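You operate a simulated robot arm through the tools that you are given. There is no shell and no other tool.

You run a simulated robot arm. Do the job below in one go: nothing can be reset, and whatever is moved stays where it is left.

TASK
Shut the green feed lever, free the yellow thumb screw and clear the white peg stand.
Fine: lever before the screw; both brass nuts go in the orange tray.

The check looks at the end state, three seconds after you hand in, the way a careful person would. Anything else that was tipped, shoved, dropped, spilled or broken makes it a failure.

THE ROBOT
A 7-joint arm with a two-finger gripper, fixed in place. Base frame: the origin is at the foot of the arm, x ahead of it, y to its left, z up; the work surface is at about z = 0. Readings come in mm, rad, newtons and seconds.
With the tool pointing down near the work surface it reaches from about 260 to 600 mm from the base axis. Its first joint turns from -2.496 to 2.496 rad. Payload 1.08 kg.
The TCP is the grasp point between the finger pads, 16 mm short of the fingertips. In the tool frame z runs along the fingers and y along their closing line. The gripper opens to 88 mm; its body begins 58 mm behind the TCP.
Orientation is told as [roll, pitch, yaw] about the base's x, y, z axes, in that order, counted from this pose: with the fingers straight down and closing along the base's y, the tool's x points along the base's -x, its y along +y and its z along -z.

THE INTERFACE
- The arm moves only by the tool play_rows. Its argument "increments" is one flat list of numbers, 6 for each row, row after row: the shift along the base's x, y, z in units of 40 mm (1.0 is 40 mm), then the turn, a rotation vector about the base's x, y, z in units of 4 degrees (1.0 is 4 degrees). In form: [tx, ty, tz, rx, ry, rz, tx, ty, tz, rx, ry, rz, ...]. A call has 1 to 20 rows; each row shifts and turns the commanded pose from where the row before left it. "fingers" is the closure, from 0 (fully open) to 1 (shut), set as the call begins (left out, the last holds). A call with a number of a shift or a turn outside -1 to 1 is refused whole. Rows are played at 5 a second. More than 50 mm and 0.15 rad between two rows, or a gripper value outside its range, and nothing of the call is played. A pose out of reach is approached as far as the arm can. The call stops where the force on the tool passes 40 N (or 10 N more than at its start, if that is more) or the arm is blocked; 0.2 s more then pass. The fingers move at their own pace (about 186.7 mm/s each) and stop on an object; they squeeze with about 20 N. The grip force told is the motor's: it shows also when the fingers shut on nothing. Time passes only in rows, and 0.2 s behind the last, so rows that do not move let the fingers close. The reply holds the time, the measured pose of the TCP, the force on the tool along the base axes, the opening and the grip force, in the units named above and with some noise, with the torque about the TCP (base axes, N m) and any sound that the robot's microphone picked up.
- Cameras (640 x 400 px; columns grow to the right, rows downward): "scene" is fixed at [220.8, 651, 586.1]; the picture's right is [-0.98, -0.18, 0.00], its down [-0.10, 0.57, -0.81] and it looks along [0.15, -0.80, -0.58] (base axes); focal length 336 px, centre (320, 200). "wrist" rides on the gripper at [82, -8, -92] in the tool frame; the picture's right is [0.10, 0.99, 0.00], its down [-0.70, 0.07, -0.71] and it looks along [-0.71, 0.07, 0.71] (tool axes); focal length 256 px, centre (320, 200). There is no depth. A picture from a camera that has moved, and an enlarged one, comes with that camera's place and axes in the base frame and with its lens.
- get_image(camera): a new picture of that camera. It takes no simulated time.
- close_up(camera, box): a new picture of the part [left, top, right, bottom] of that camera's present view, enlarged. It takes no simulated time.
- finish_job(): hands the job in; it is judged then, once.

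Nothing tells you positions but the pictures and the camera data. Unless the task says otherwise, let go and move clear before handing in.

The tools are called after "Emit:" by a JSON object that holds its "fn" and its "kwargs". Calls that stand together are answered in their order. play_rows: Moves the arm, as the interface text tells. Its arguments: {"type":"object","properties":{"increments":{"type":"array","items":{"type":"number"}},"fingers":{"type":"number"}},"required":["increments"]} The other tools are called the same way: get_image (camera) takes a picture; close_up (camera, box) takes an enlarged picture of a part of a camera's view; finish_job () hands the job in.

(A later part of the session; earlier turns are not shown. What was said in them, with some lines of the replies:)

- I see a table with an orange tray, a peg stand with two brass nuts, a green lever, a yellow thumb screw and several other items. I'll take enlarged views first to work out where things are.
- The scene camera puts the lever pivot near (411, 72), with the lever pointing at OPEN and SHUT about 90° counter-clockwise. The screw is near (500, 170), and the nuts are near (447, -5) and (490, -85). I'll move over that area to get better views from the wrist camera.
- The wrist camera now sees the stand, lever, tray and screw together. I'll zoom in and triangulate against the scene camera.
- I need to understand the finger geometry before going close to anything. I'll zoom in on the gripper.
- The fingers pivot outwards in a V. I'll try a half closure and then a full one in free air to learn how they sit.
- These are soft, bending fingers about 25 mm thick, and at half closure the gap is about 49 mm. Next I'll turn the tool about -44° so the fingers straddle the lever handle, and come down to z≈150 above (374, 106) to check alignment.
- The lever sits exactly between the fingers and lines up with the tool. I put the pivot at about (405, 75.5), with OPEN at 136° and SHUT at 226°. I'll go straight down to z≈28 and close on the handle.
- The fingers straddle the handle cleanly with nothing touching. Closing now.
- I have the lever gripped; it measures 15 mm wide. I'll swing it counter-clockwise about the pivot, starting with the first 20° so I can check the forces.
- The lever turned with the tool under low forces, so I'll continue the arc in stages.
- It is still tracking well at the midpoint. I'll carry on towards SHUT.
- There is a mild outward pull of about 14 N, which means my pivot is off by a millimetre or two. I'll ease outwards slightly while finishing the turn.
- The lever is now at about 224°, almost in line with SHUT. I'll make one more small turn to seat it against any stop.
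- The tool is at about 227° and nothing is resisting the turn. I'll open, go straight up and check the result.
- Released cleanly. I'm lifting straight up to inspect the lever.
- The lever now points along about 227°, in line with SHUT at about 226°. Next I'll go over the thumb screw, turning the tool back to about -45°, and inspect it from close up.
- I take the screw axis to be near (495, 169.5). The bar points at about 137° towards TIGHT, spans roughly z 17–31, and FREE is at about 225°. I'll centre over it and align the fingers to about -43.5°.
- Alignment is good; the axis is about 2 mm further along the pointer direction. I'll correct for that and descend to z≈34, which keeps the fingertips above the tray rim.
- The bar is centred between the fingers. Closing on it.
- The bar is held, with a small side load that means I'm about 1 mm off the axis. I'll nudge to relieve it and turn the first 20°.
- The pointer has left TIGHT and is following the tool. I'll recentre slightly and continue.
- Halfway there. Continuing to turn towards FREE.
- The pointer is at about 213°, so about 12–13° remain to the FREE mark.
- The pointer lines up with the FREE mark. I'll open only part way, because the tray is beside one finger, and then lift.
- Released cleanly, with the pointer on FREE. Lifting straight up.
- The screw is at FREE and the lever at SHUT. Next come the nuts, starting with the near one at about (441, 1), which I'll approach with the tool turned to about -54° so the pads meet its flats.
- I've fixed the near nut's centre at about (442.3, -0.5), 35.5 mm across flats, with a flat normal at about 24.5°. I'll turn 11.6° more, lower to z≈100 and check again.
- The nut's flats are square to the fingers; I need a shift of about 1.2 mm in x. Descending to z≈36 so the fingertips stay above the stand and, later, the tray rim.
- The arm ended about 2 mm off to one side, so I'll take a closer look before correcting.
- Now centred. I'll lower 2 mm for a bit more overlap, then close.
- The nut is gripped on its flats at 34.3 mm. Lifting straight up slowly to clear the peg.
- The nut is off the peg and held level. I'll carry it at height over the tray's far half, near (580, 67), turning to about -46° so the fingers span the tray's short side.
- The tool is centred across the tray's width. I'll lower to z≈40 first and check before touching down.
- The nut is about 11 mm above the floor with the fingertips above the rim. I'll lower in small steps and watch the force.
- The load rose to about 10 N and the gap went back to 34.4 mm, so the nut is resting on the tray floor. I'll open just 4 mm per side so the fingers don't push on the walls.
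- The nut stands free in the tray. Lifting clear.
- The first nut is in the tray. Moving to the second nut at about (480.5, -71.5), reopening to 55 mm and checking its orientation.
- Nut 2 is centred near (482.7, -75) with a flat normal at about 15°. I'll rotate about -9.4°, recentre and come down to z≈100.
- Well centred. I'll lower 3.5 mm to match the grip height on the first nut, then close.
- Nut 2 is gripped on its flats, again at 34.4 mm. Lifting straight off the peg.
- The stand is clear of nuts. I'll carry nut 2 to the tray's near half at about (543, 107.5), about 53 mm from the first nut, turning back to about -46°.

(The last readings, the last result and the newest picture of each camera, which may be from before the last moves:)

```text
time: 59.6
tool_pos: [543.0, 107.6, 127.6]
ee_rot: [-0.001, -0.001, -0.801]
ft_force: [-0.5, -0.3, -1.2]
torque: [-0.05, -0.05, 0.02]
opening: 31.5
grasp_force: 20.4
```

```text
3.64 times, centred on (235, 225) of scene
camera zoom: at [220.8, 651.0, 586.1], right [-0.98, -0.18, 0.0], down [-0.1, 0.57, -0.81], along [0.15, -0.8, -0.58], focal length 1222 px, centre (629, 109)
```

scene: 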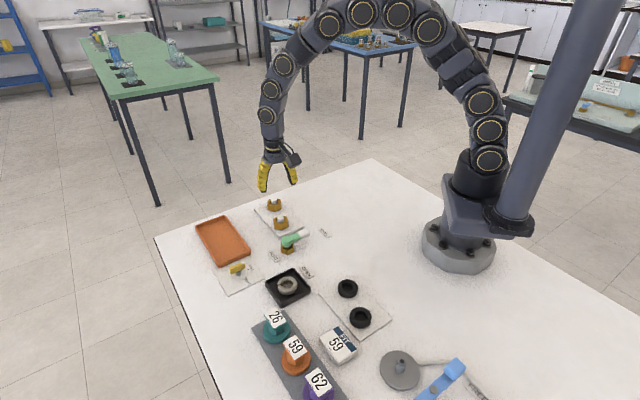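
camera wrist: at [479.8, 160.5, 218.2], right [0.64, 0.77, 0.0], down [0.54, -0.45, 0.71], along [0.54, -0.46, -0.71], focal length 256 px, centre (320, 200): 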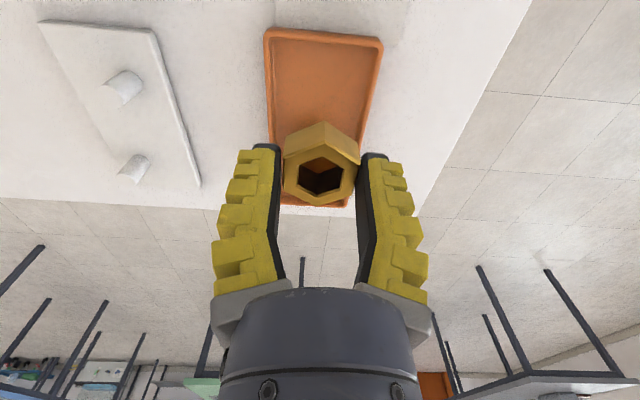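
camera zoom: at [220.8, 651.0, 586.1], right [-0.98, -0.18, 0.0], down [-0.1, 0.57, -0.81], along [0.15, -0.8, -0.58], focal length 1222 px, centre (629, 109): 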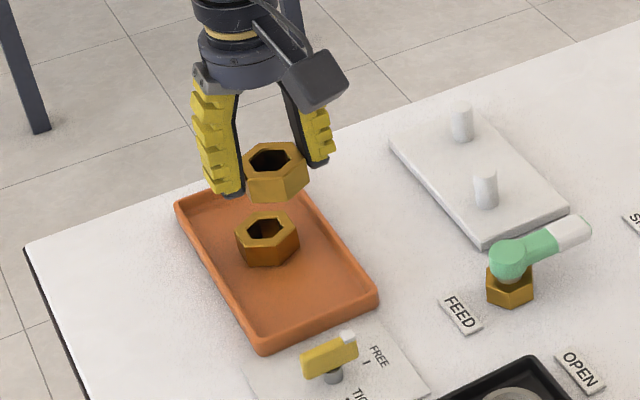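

The position is nearly centred; I'll shift 2 mm inward while descending to z≈42.

Emit:
{"fn": "play_rows", "kwargs": {"increments": [0.05, -0.02, -0.5, 0, 0, 0, 0, 0, -0.5, 0, 0, 0, 0, 0, -0.5, 0, 0, 0, 0, 0, -0.4, 0, 0, 0, 0, 0, -0.2, 0, 0, 0, 0, 0, 0, 0, 0, 0]}}

Emit:
{"fn": "get_image", "kwargs": {"camera": "wrist"}}

Emit:
{"fn": "close_up", "kwargs": {"camera": "scene", "box": [190, 200, 270, 270]}}

```text
time: 61.0
tool_pos: [544.9, 106.1, 43.2]
ee_rot: [0.001, 0.0, -0.804]
ft_force: [-0.4, 0.8, -1.0]
torque: [0.0, 0.01, -0.04]
opening: 31.4
grasp_force: 19.6
```

```text
taken
camera wrist: at [482.0, 158.9, 134.7], right [0.64, 0.77, 0.0], down [0.54, -0.45, 0.71], along [0.54, -0.46, -0.71], focal length 256 px, centre (320, 200)
```

wrist: 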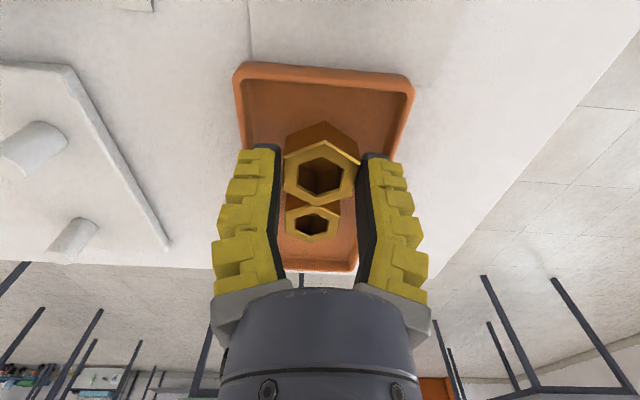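

```text
5.71 times, centred on (230, 235) of scene
camera zoom: at [220.8, 651.0, 586.1], right [-0.98, -0.18, 0.0], down [-0.1, 0.57, -0.81], along [0.15, -0.8, -0.58], focal length 1920 px, centre (834, 0)
```

zoom: 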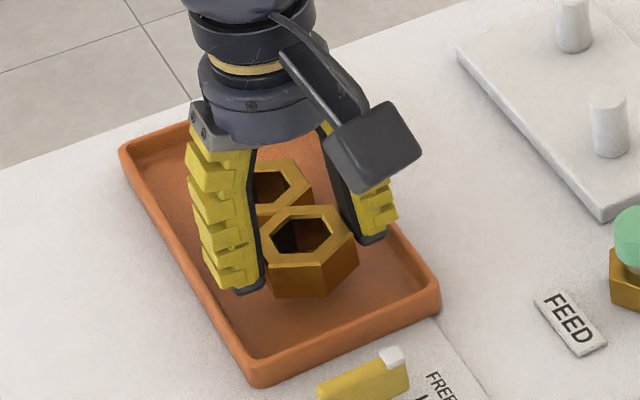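

Positioned well between the first nut and the near wall. Lowering in small steps.

Emit:
{"fn": "play_rows", "kwargs": {"increments": [0, 0, -0.1, 0, 0, 0, 0, 0, -0.1, 0, 0, 0, 0, 0, -0.075, 0, 0, 0]}}

Emit:
{"fn": "play_rows", "kwargs": {"increments": [0, 0, -0.04, 0, 0, 0]}}

Emit:
{"fn": "play_rows", "kwargs": {"increments": [0, 0, -0.03, 0, 0, 0]}}

```text
time: 61.8
tool_pos: [545.8, 106.0, 33.0]
ee_rot: [0.0, 0.0, -0.803]
ft_force: [0.0, -0.4, -0.3]
torque: [-0.01, 0.0, -0.03]
opening: 31.7
grasp_force: 20.0
```

```text
time: 62.2
tool_pos: [545.4, 105.2, 30.9]
ee_rot: [0.002, -0.001, -0.803]
ft_force: [0.9, 1.0, -0.3]
torque: [-0.02, -0.02, 0.02]
opening: 31.3
grasp_force: 20.5
```

```text
time: 62.6
tool_pos: [546.0, 106.4, 30.4]
ee_rot: [-0.001, -0.001, -0.804]
ft_force: [-1.2, -0.4, 0.9]
torque: [-0.02, 0.02, -0.01]
opening: 32.0
grasp_force: 19.8
```

Emit:
{"fn": "play_rows", "kwargs": {"increments": [0, 0, -0.03, 0, 0, 0]}}

Emit:
{"fn": "play_rows", "kwargs": {"increments": [0, 0, -0.025, 0, 0, 0]}}

Emit:
{"fn": "close_up", "kwargs": {"camera": "scene", "box": [190, 200, 270, 270]}}

Emit:
{"fn": "close_up", "kwargs": {"camera": "wrist", "box": [200, 90, 440, 270]}}

```text
time: 63.0
tool_pos: [546.3, 107.2, 29.1]
ee_rot: [-0.001, 0.001, -0.803]
ft_force: [-0.6, -0.4, 3.7]
torque: [0.03, 0.06, 0.01]
opening: 32.8
grasp_force: 20.2
```

```text
time: 63.4
tool_pos: [546.2, 106.7, 29.3]
ee_rot: [0.002, 0.0, -0.802]
ft_force: [-2.5, -1.8, 9.8]
torque: [0.01, 0.01, -0.02]
opening: 34.5
grasp_force: 19.7
```

```text
5.71 times, centred on (230, 235) of scene
camera zoom: at [220.8, 651.0, 586.1], right [-0.98, -0.18, 0.0], down [-0.1, 0.57, -0.81], along [0.15, -0.8, -0.58], focal length 1920 px, centre (834, 0)
```

zoom: 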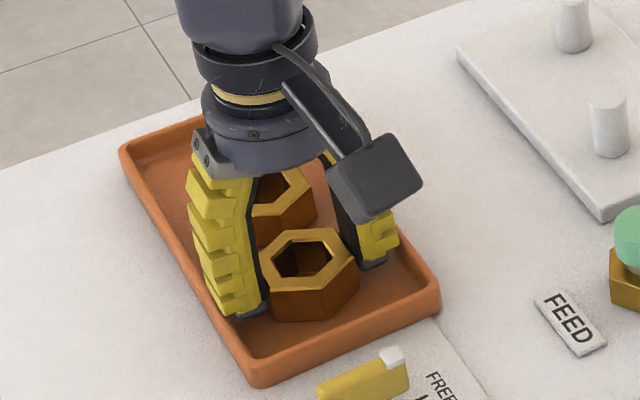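

```text
2.22 times, centred on (320, 180) of wrist
camera zoom: at [483.2, 159.6, 120.6], right [0.64, 0.77, 0.0], down [0.54, -0.45, 0.71], along [0.54, -0.46, -0.7], focal length 569 px, centre (320, 244)
```

zoom: 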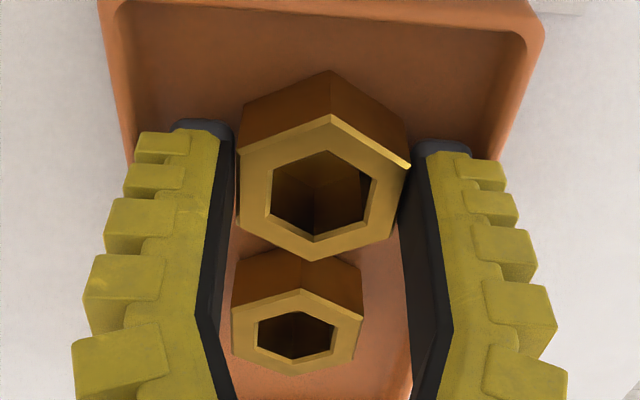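

It shows the same touchdown signature (about 10 N, gap back to 34.5 mm). Releasing gently.

Emit:
{"fn": "play_rows", "kwargs": {"increments": [0, 0, 0.03, 0, 0, 0, 0, 0, 0, 0, 0, 0, 0, 0, 0, 0, 0, 0], "fingers": 0.58}}

Emit:
{"fn": "close_up", "kwargs": {"camera": "wrist", "box": [200, 90, 440, 270]}}

Emit:
{"fn": "close_up", "kwargs": {"camera": "scene", "box": [190, 200, 270, 270]}}

```text
time: 64.2
tool_pos: [545.3, 106.0, 28.2]
ee_rot: [0.0, 0.002, -0.801]
ft_force: [-0.3, -0.5, 0.6]
torque: [0.0, -0.01, 0.0]
opening: 41.8
grasp_force: 3.1
```

```text
2.22 times, centred on (320, 180) of wrist
camera zoom: at [482.8, 159.0, 120.7], right [0.64, 0.77, 0.0], down [0.54, -0.45, 0.71], along [0.54, -0.46, -0.71], focal length 569 px, centre (320, 244)
```

zoom: 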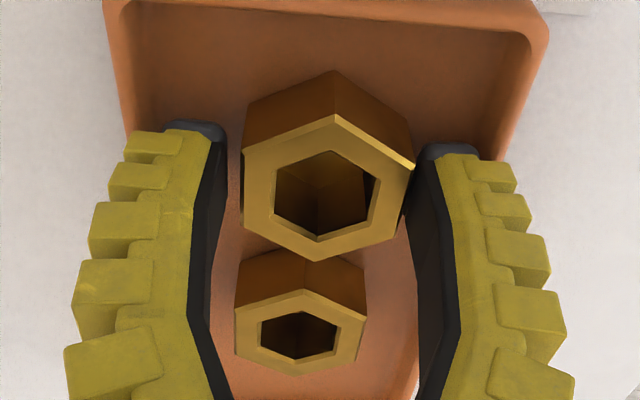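

```text
5.71 times, centred on (230, 235) of scene
camera zoom: at [220.8, 651.0, 586.1], right [-0.98, -0.18, 0.0], down [-0.1, 0.57, -0.81], along [0.15, -0.8, -0.58], focal length 1920 px, centre (834, 0)
```

zoom: 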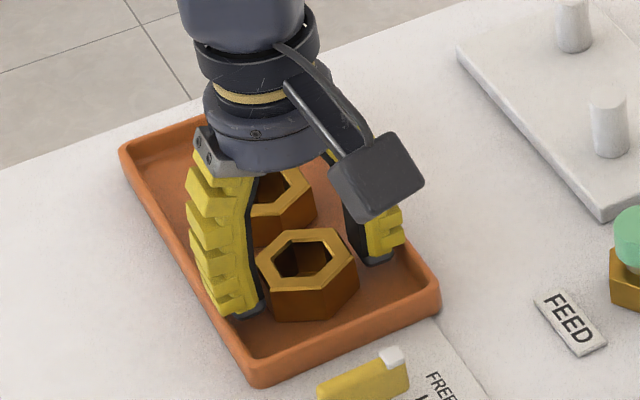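

The nut is free. I'll lift with a tiny shift away from the closer pad and go well clear.

Emit:
{"fn": "play_rows", "kwargs": {"increments": [0.014, 0.014, 0.06, 0, 0, 0, 0, 0, 0.15, 0, 0, 0, 0, 0, 0.3, 0, 0, 0, 0, 0, 0.5, 0, 0, 0, 0, 0, 0.7, 0, 0, 0, 0, 0, 0.8, 0, 0, 0, 0, 0, 0.8, 0, 0, 0, 0, 0, 0, 0, 0, 0]}}

Emit:
{"fn": "get_image", "kwargs": {"camera": "wrist"}}

Emit:
{"fn": "get_image", "kwargs": {"camera": "scene"}}

Emit:
{"fn": "close_up", "kwargs": {"camera": "scene", "box": [180, 180, 340, 290]}}

```text
time: 66.0
tool_pos: [545.9, 108.6, 165.8]
ee_rot: [0.001, 0.0, -0.801]
ft_force: [-0.1, -0.9, -0.6]
torque: [0.0, 0.0, 0.03]
opening: 41.7
grasp_force: 3.7
```

```text
taken
camera wrist: at [483.1, 161.9, 256.6], right [0.64, 0.77, 0.0], down [0.54, -0.45, 0.71], along [0.54, -0.46, -0.71], focal length 256 px, centre (320, 200)
```

wrist: 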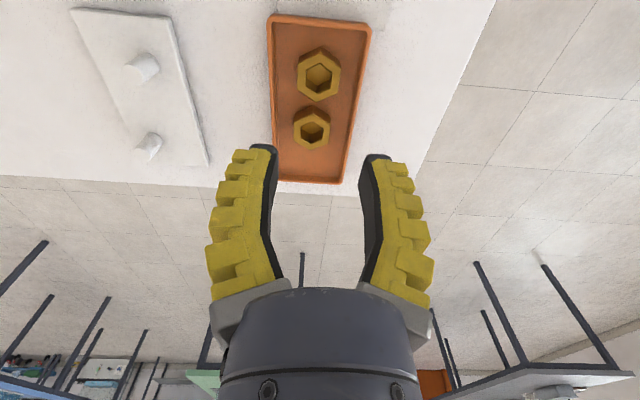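

```text
taken
```

scene: 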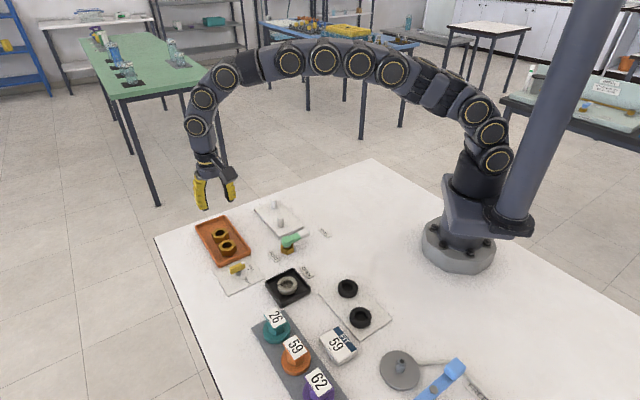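

```text
3.64 times, centred on (260, 235) of scene
camera zoom: at [220.8, 651.0, 586.1], right [-0.98, -0.18, 0.0], down [-0.1, 0.57, -0.81], along [0.15, -0.8, -0.58], focal length 1222 px, centre (538, 73)
```

zoom: 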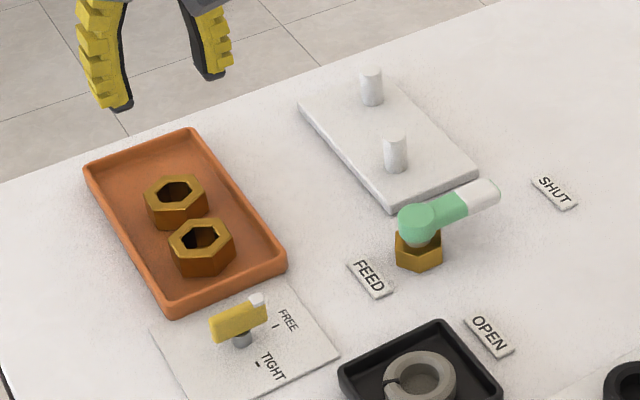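

Both nuts sit flat in the tray and the stand is bare. I'll move to a clear spot and check the lever's final alignment against the SHUT label from above.

Emit:
{"fn": "play_rows", "kwargs": {"increments": [-0.304, -0.1625, 0.15, 0, 0, 0.956, -0.304, -0.1625, 0.15, 0, 0, 0.956, -0.304, -0.1625, 0.15, 0, 0, 0.956, -0.304, -0.1625, 0.15, 0, 0, 0.956, -0.304, -0.1625, 0.15, 0, 0, 0.956, -0.304, -0.1625, 0.15, 0, 0, 0.956, -0.304, -0.1625, 0.15, 0, 0, 0.956, -0.304, -0.1625, 0.15, 0, 0, 0.956, -0.304, -0.1625, 0.15, 0, 0, 0.956, -0.304, -0.1625, 0.15, 0, 0, 0.956, -0.304, -0.1625, 0.15, 0, 0, 0.956, -0.304, -0.1625, 0.15, 0, 0, 0.956, 0, 0, 0, 0, 0, 0]}}

Emit:
{"fn": "get_image", "kwargs": {"camera": "wrist"}}

Emit:
{"fn": "close_up", "kwargs": {"camera": "wrist", "box": [180, 0, 400, 140]}}

```text
time: 68.8
tool_pos: [400.2, 30.8, 233.9]
ee_rot: [-0.001, 0.0, -0.001]
ft_force: [-0.5, -0.3, 0.1]
torque: [0.01, 0.01, -0.01]
opening: 41.8
grasp_force: 3.2
```

```text
taken
camera wrist: at [318.0, 21.0, 326.0], right [-0.1, 0.99, 0.0], down [0.7, 0.07, 0.71], along [0.71, 0.07, -0.71], focal length 256 px, centre (320, 200)
```

wrist: 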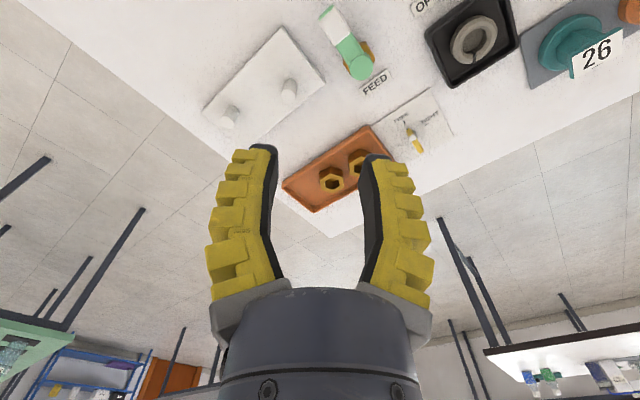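

```text
2.86 times, centred on (290, 70) of wrist
camera zoom: at [318.0, 21.0, 326.0], right [-0.1, 0.99, 0.0], down [0.7, 0.07, 0.71], along [0.71, 0.07, -0.71], focal length 731 px, centre (406, 571)
```

zoom: 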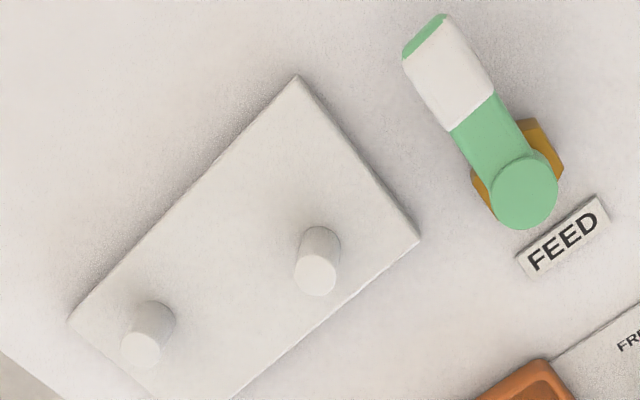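

The SHUT label is just out of frame, so I'll back off 80 mm to see it together with the lever.

Emit:
{"fn": "play_rows", "kwargs": {"increments": [-0.7, 0, 0, 0, 0, 0, -0.7, 0, 0, 0, 0, 0, -0.6, 0, 0, 0, 0, 0, 0, 0, 0, 0, 0, 0]}}

Emit:
{"fn": "get_image", "kwargs": {"camera": "wrist"}}

Emit:
{"fn": "close_up", "kwargs": {"camera": "wrist", "box": [240, 0, 440, 140]}}

```text
time: 69.8
tool_pos: [316.7, 30.2, 236.4]
ee_rot: [0.0, 0.0, -0.002]
ft_force: [0.5, 1.3, 0.4]
torque: [-0.01, -0.02, 0.0]
opening: 41.7
grasp_force: 3.6
```

```text
taken
camera wrist: at [235.3, 22.5, 328.4], right [-0.1, 0.99, 0.0], down [0.7, 0.07, 0.71], along [0.71, 0.07, -0.71], focal length 256 px, centre (320, 200)
```

wrist: 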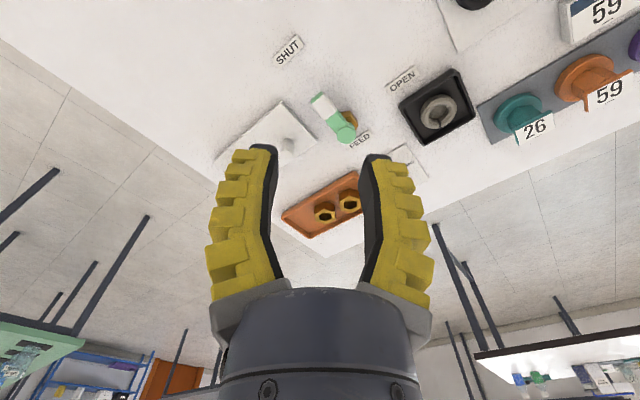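

```text
2.86 times, centred on (340, 70) of wrist
camera zoom: at [235.3, 22.5, 328.4], right [-0.1, 0.99, 0.0], down [0.7, 0.07, 0.71], along [0.71, 0.07, -0.71], focal length 731 px, centre (263, 571)
```

zoom: 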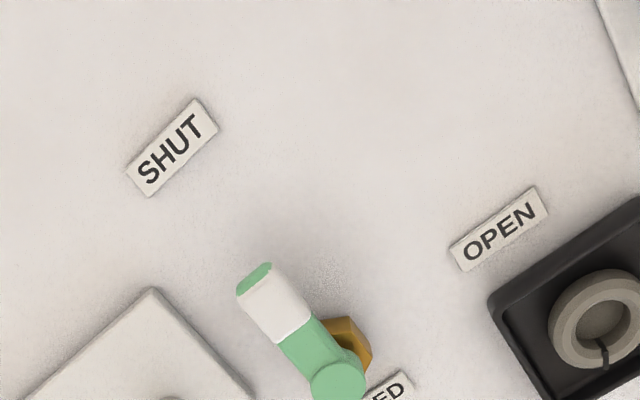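

The lever direction (about 225.5°) matches the SHUT label (about 225.8°). I'll take one last look at the whole scene before handing in.

Emit:
{"fn": "get_image", "kwargs": {"camera": "scene"}}

Emit:
{"fn": "close_up", "kwargs": {"camera": "scene", "box": [190, 190, 340, 300]}}

```text
taken
```

scene: 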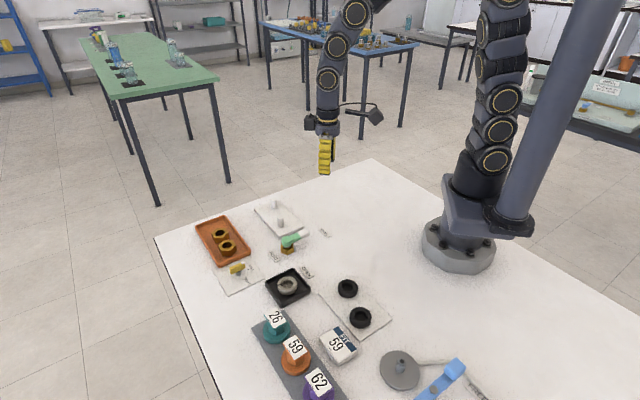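

```text
3.64 times, centred on (265, 245) of scene
camera zoom: at [220.8, 651.0, 586.1], right [-0.98, -0.18, 0.0], down [-0.1, 0.57, -0.81], along [0.15, -0.8, -0.58], focal length 1222 px, centre (520, 36)
```

zoom: 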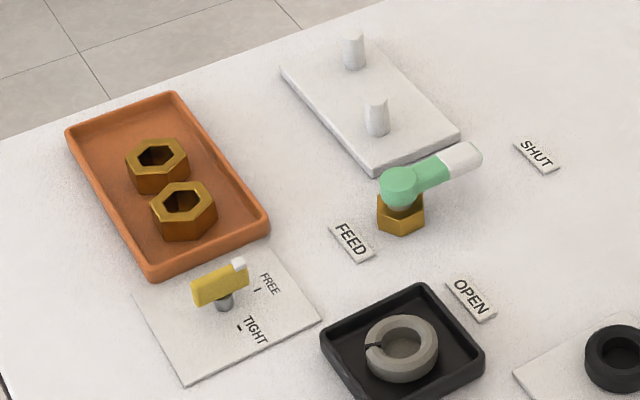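

The lever is at SHUT and the screw pointer is at FREE. Both nuts lie flat in the orange tray, the stand is bare, nothing else has moved and the arm is clear. Handing in now.

Emit:
{"fn": "finish_job", "kwargs": {}}

```text
The job is handed in.
```

The whole job is done and handed in; I haven't seen the result of the check.

- **Lever:** I turned the green feed lever first. It points at about 225.5° and the SHUT label is at about 225.8°. I felt no hard stop, so "shut" is judged by lining it up with the label.
- **Screw:** I turned the yellow thumb screw about 90° after the lever. Its pointer lines up with the FREE mark.
- **Nuts:** Both brass nuts are flat in the orange tray, about 50 mm apart centre to centre. The white peg stand is empty.

In the final pictures nothing else looked moved or tipped. I let go of everything and left the arm clear of the table items.
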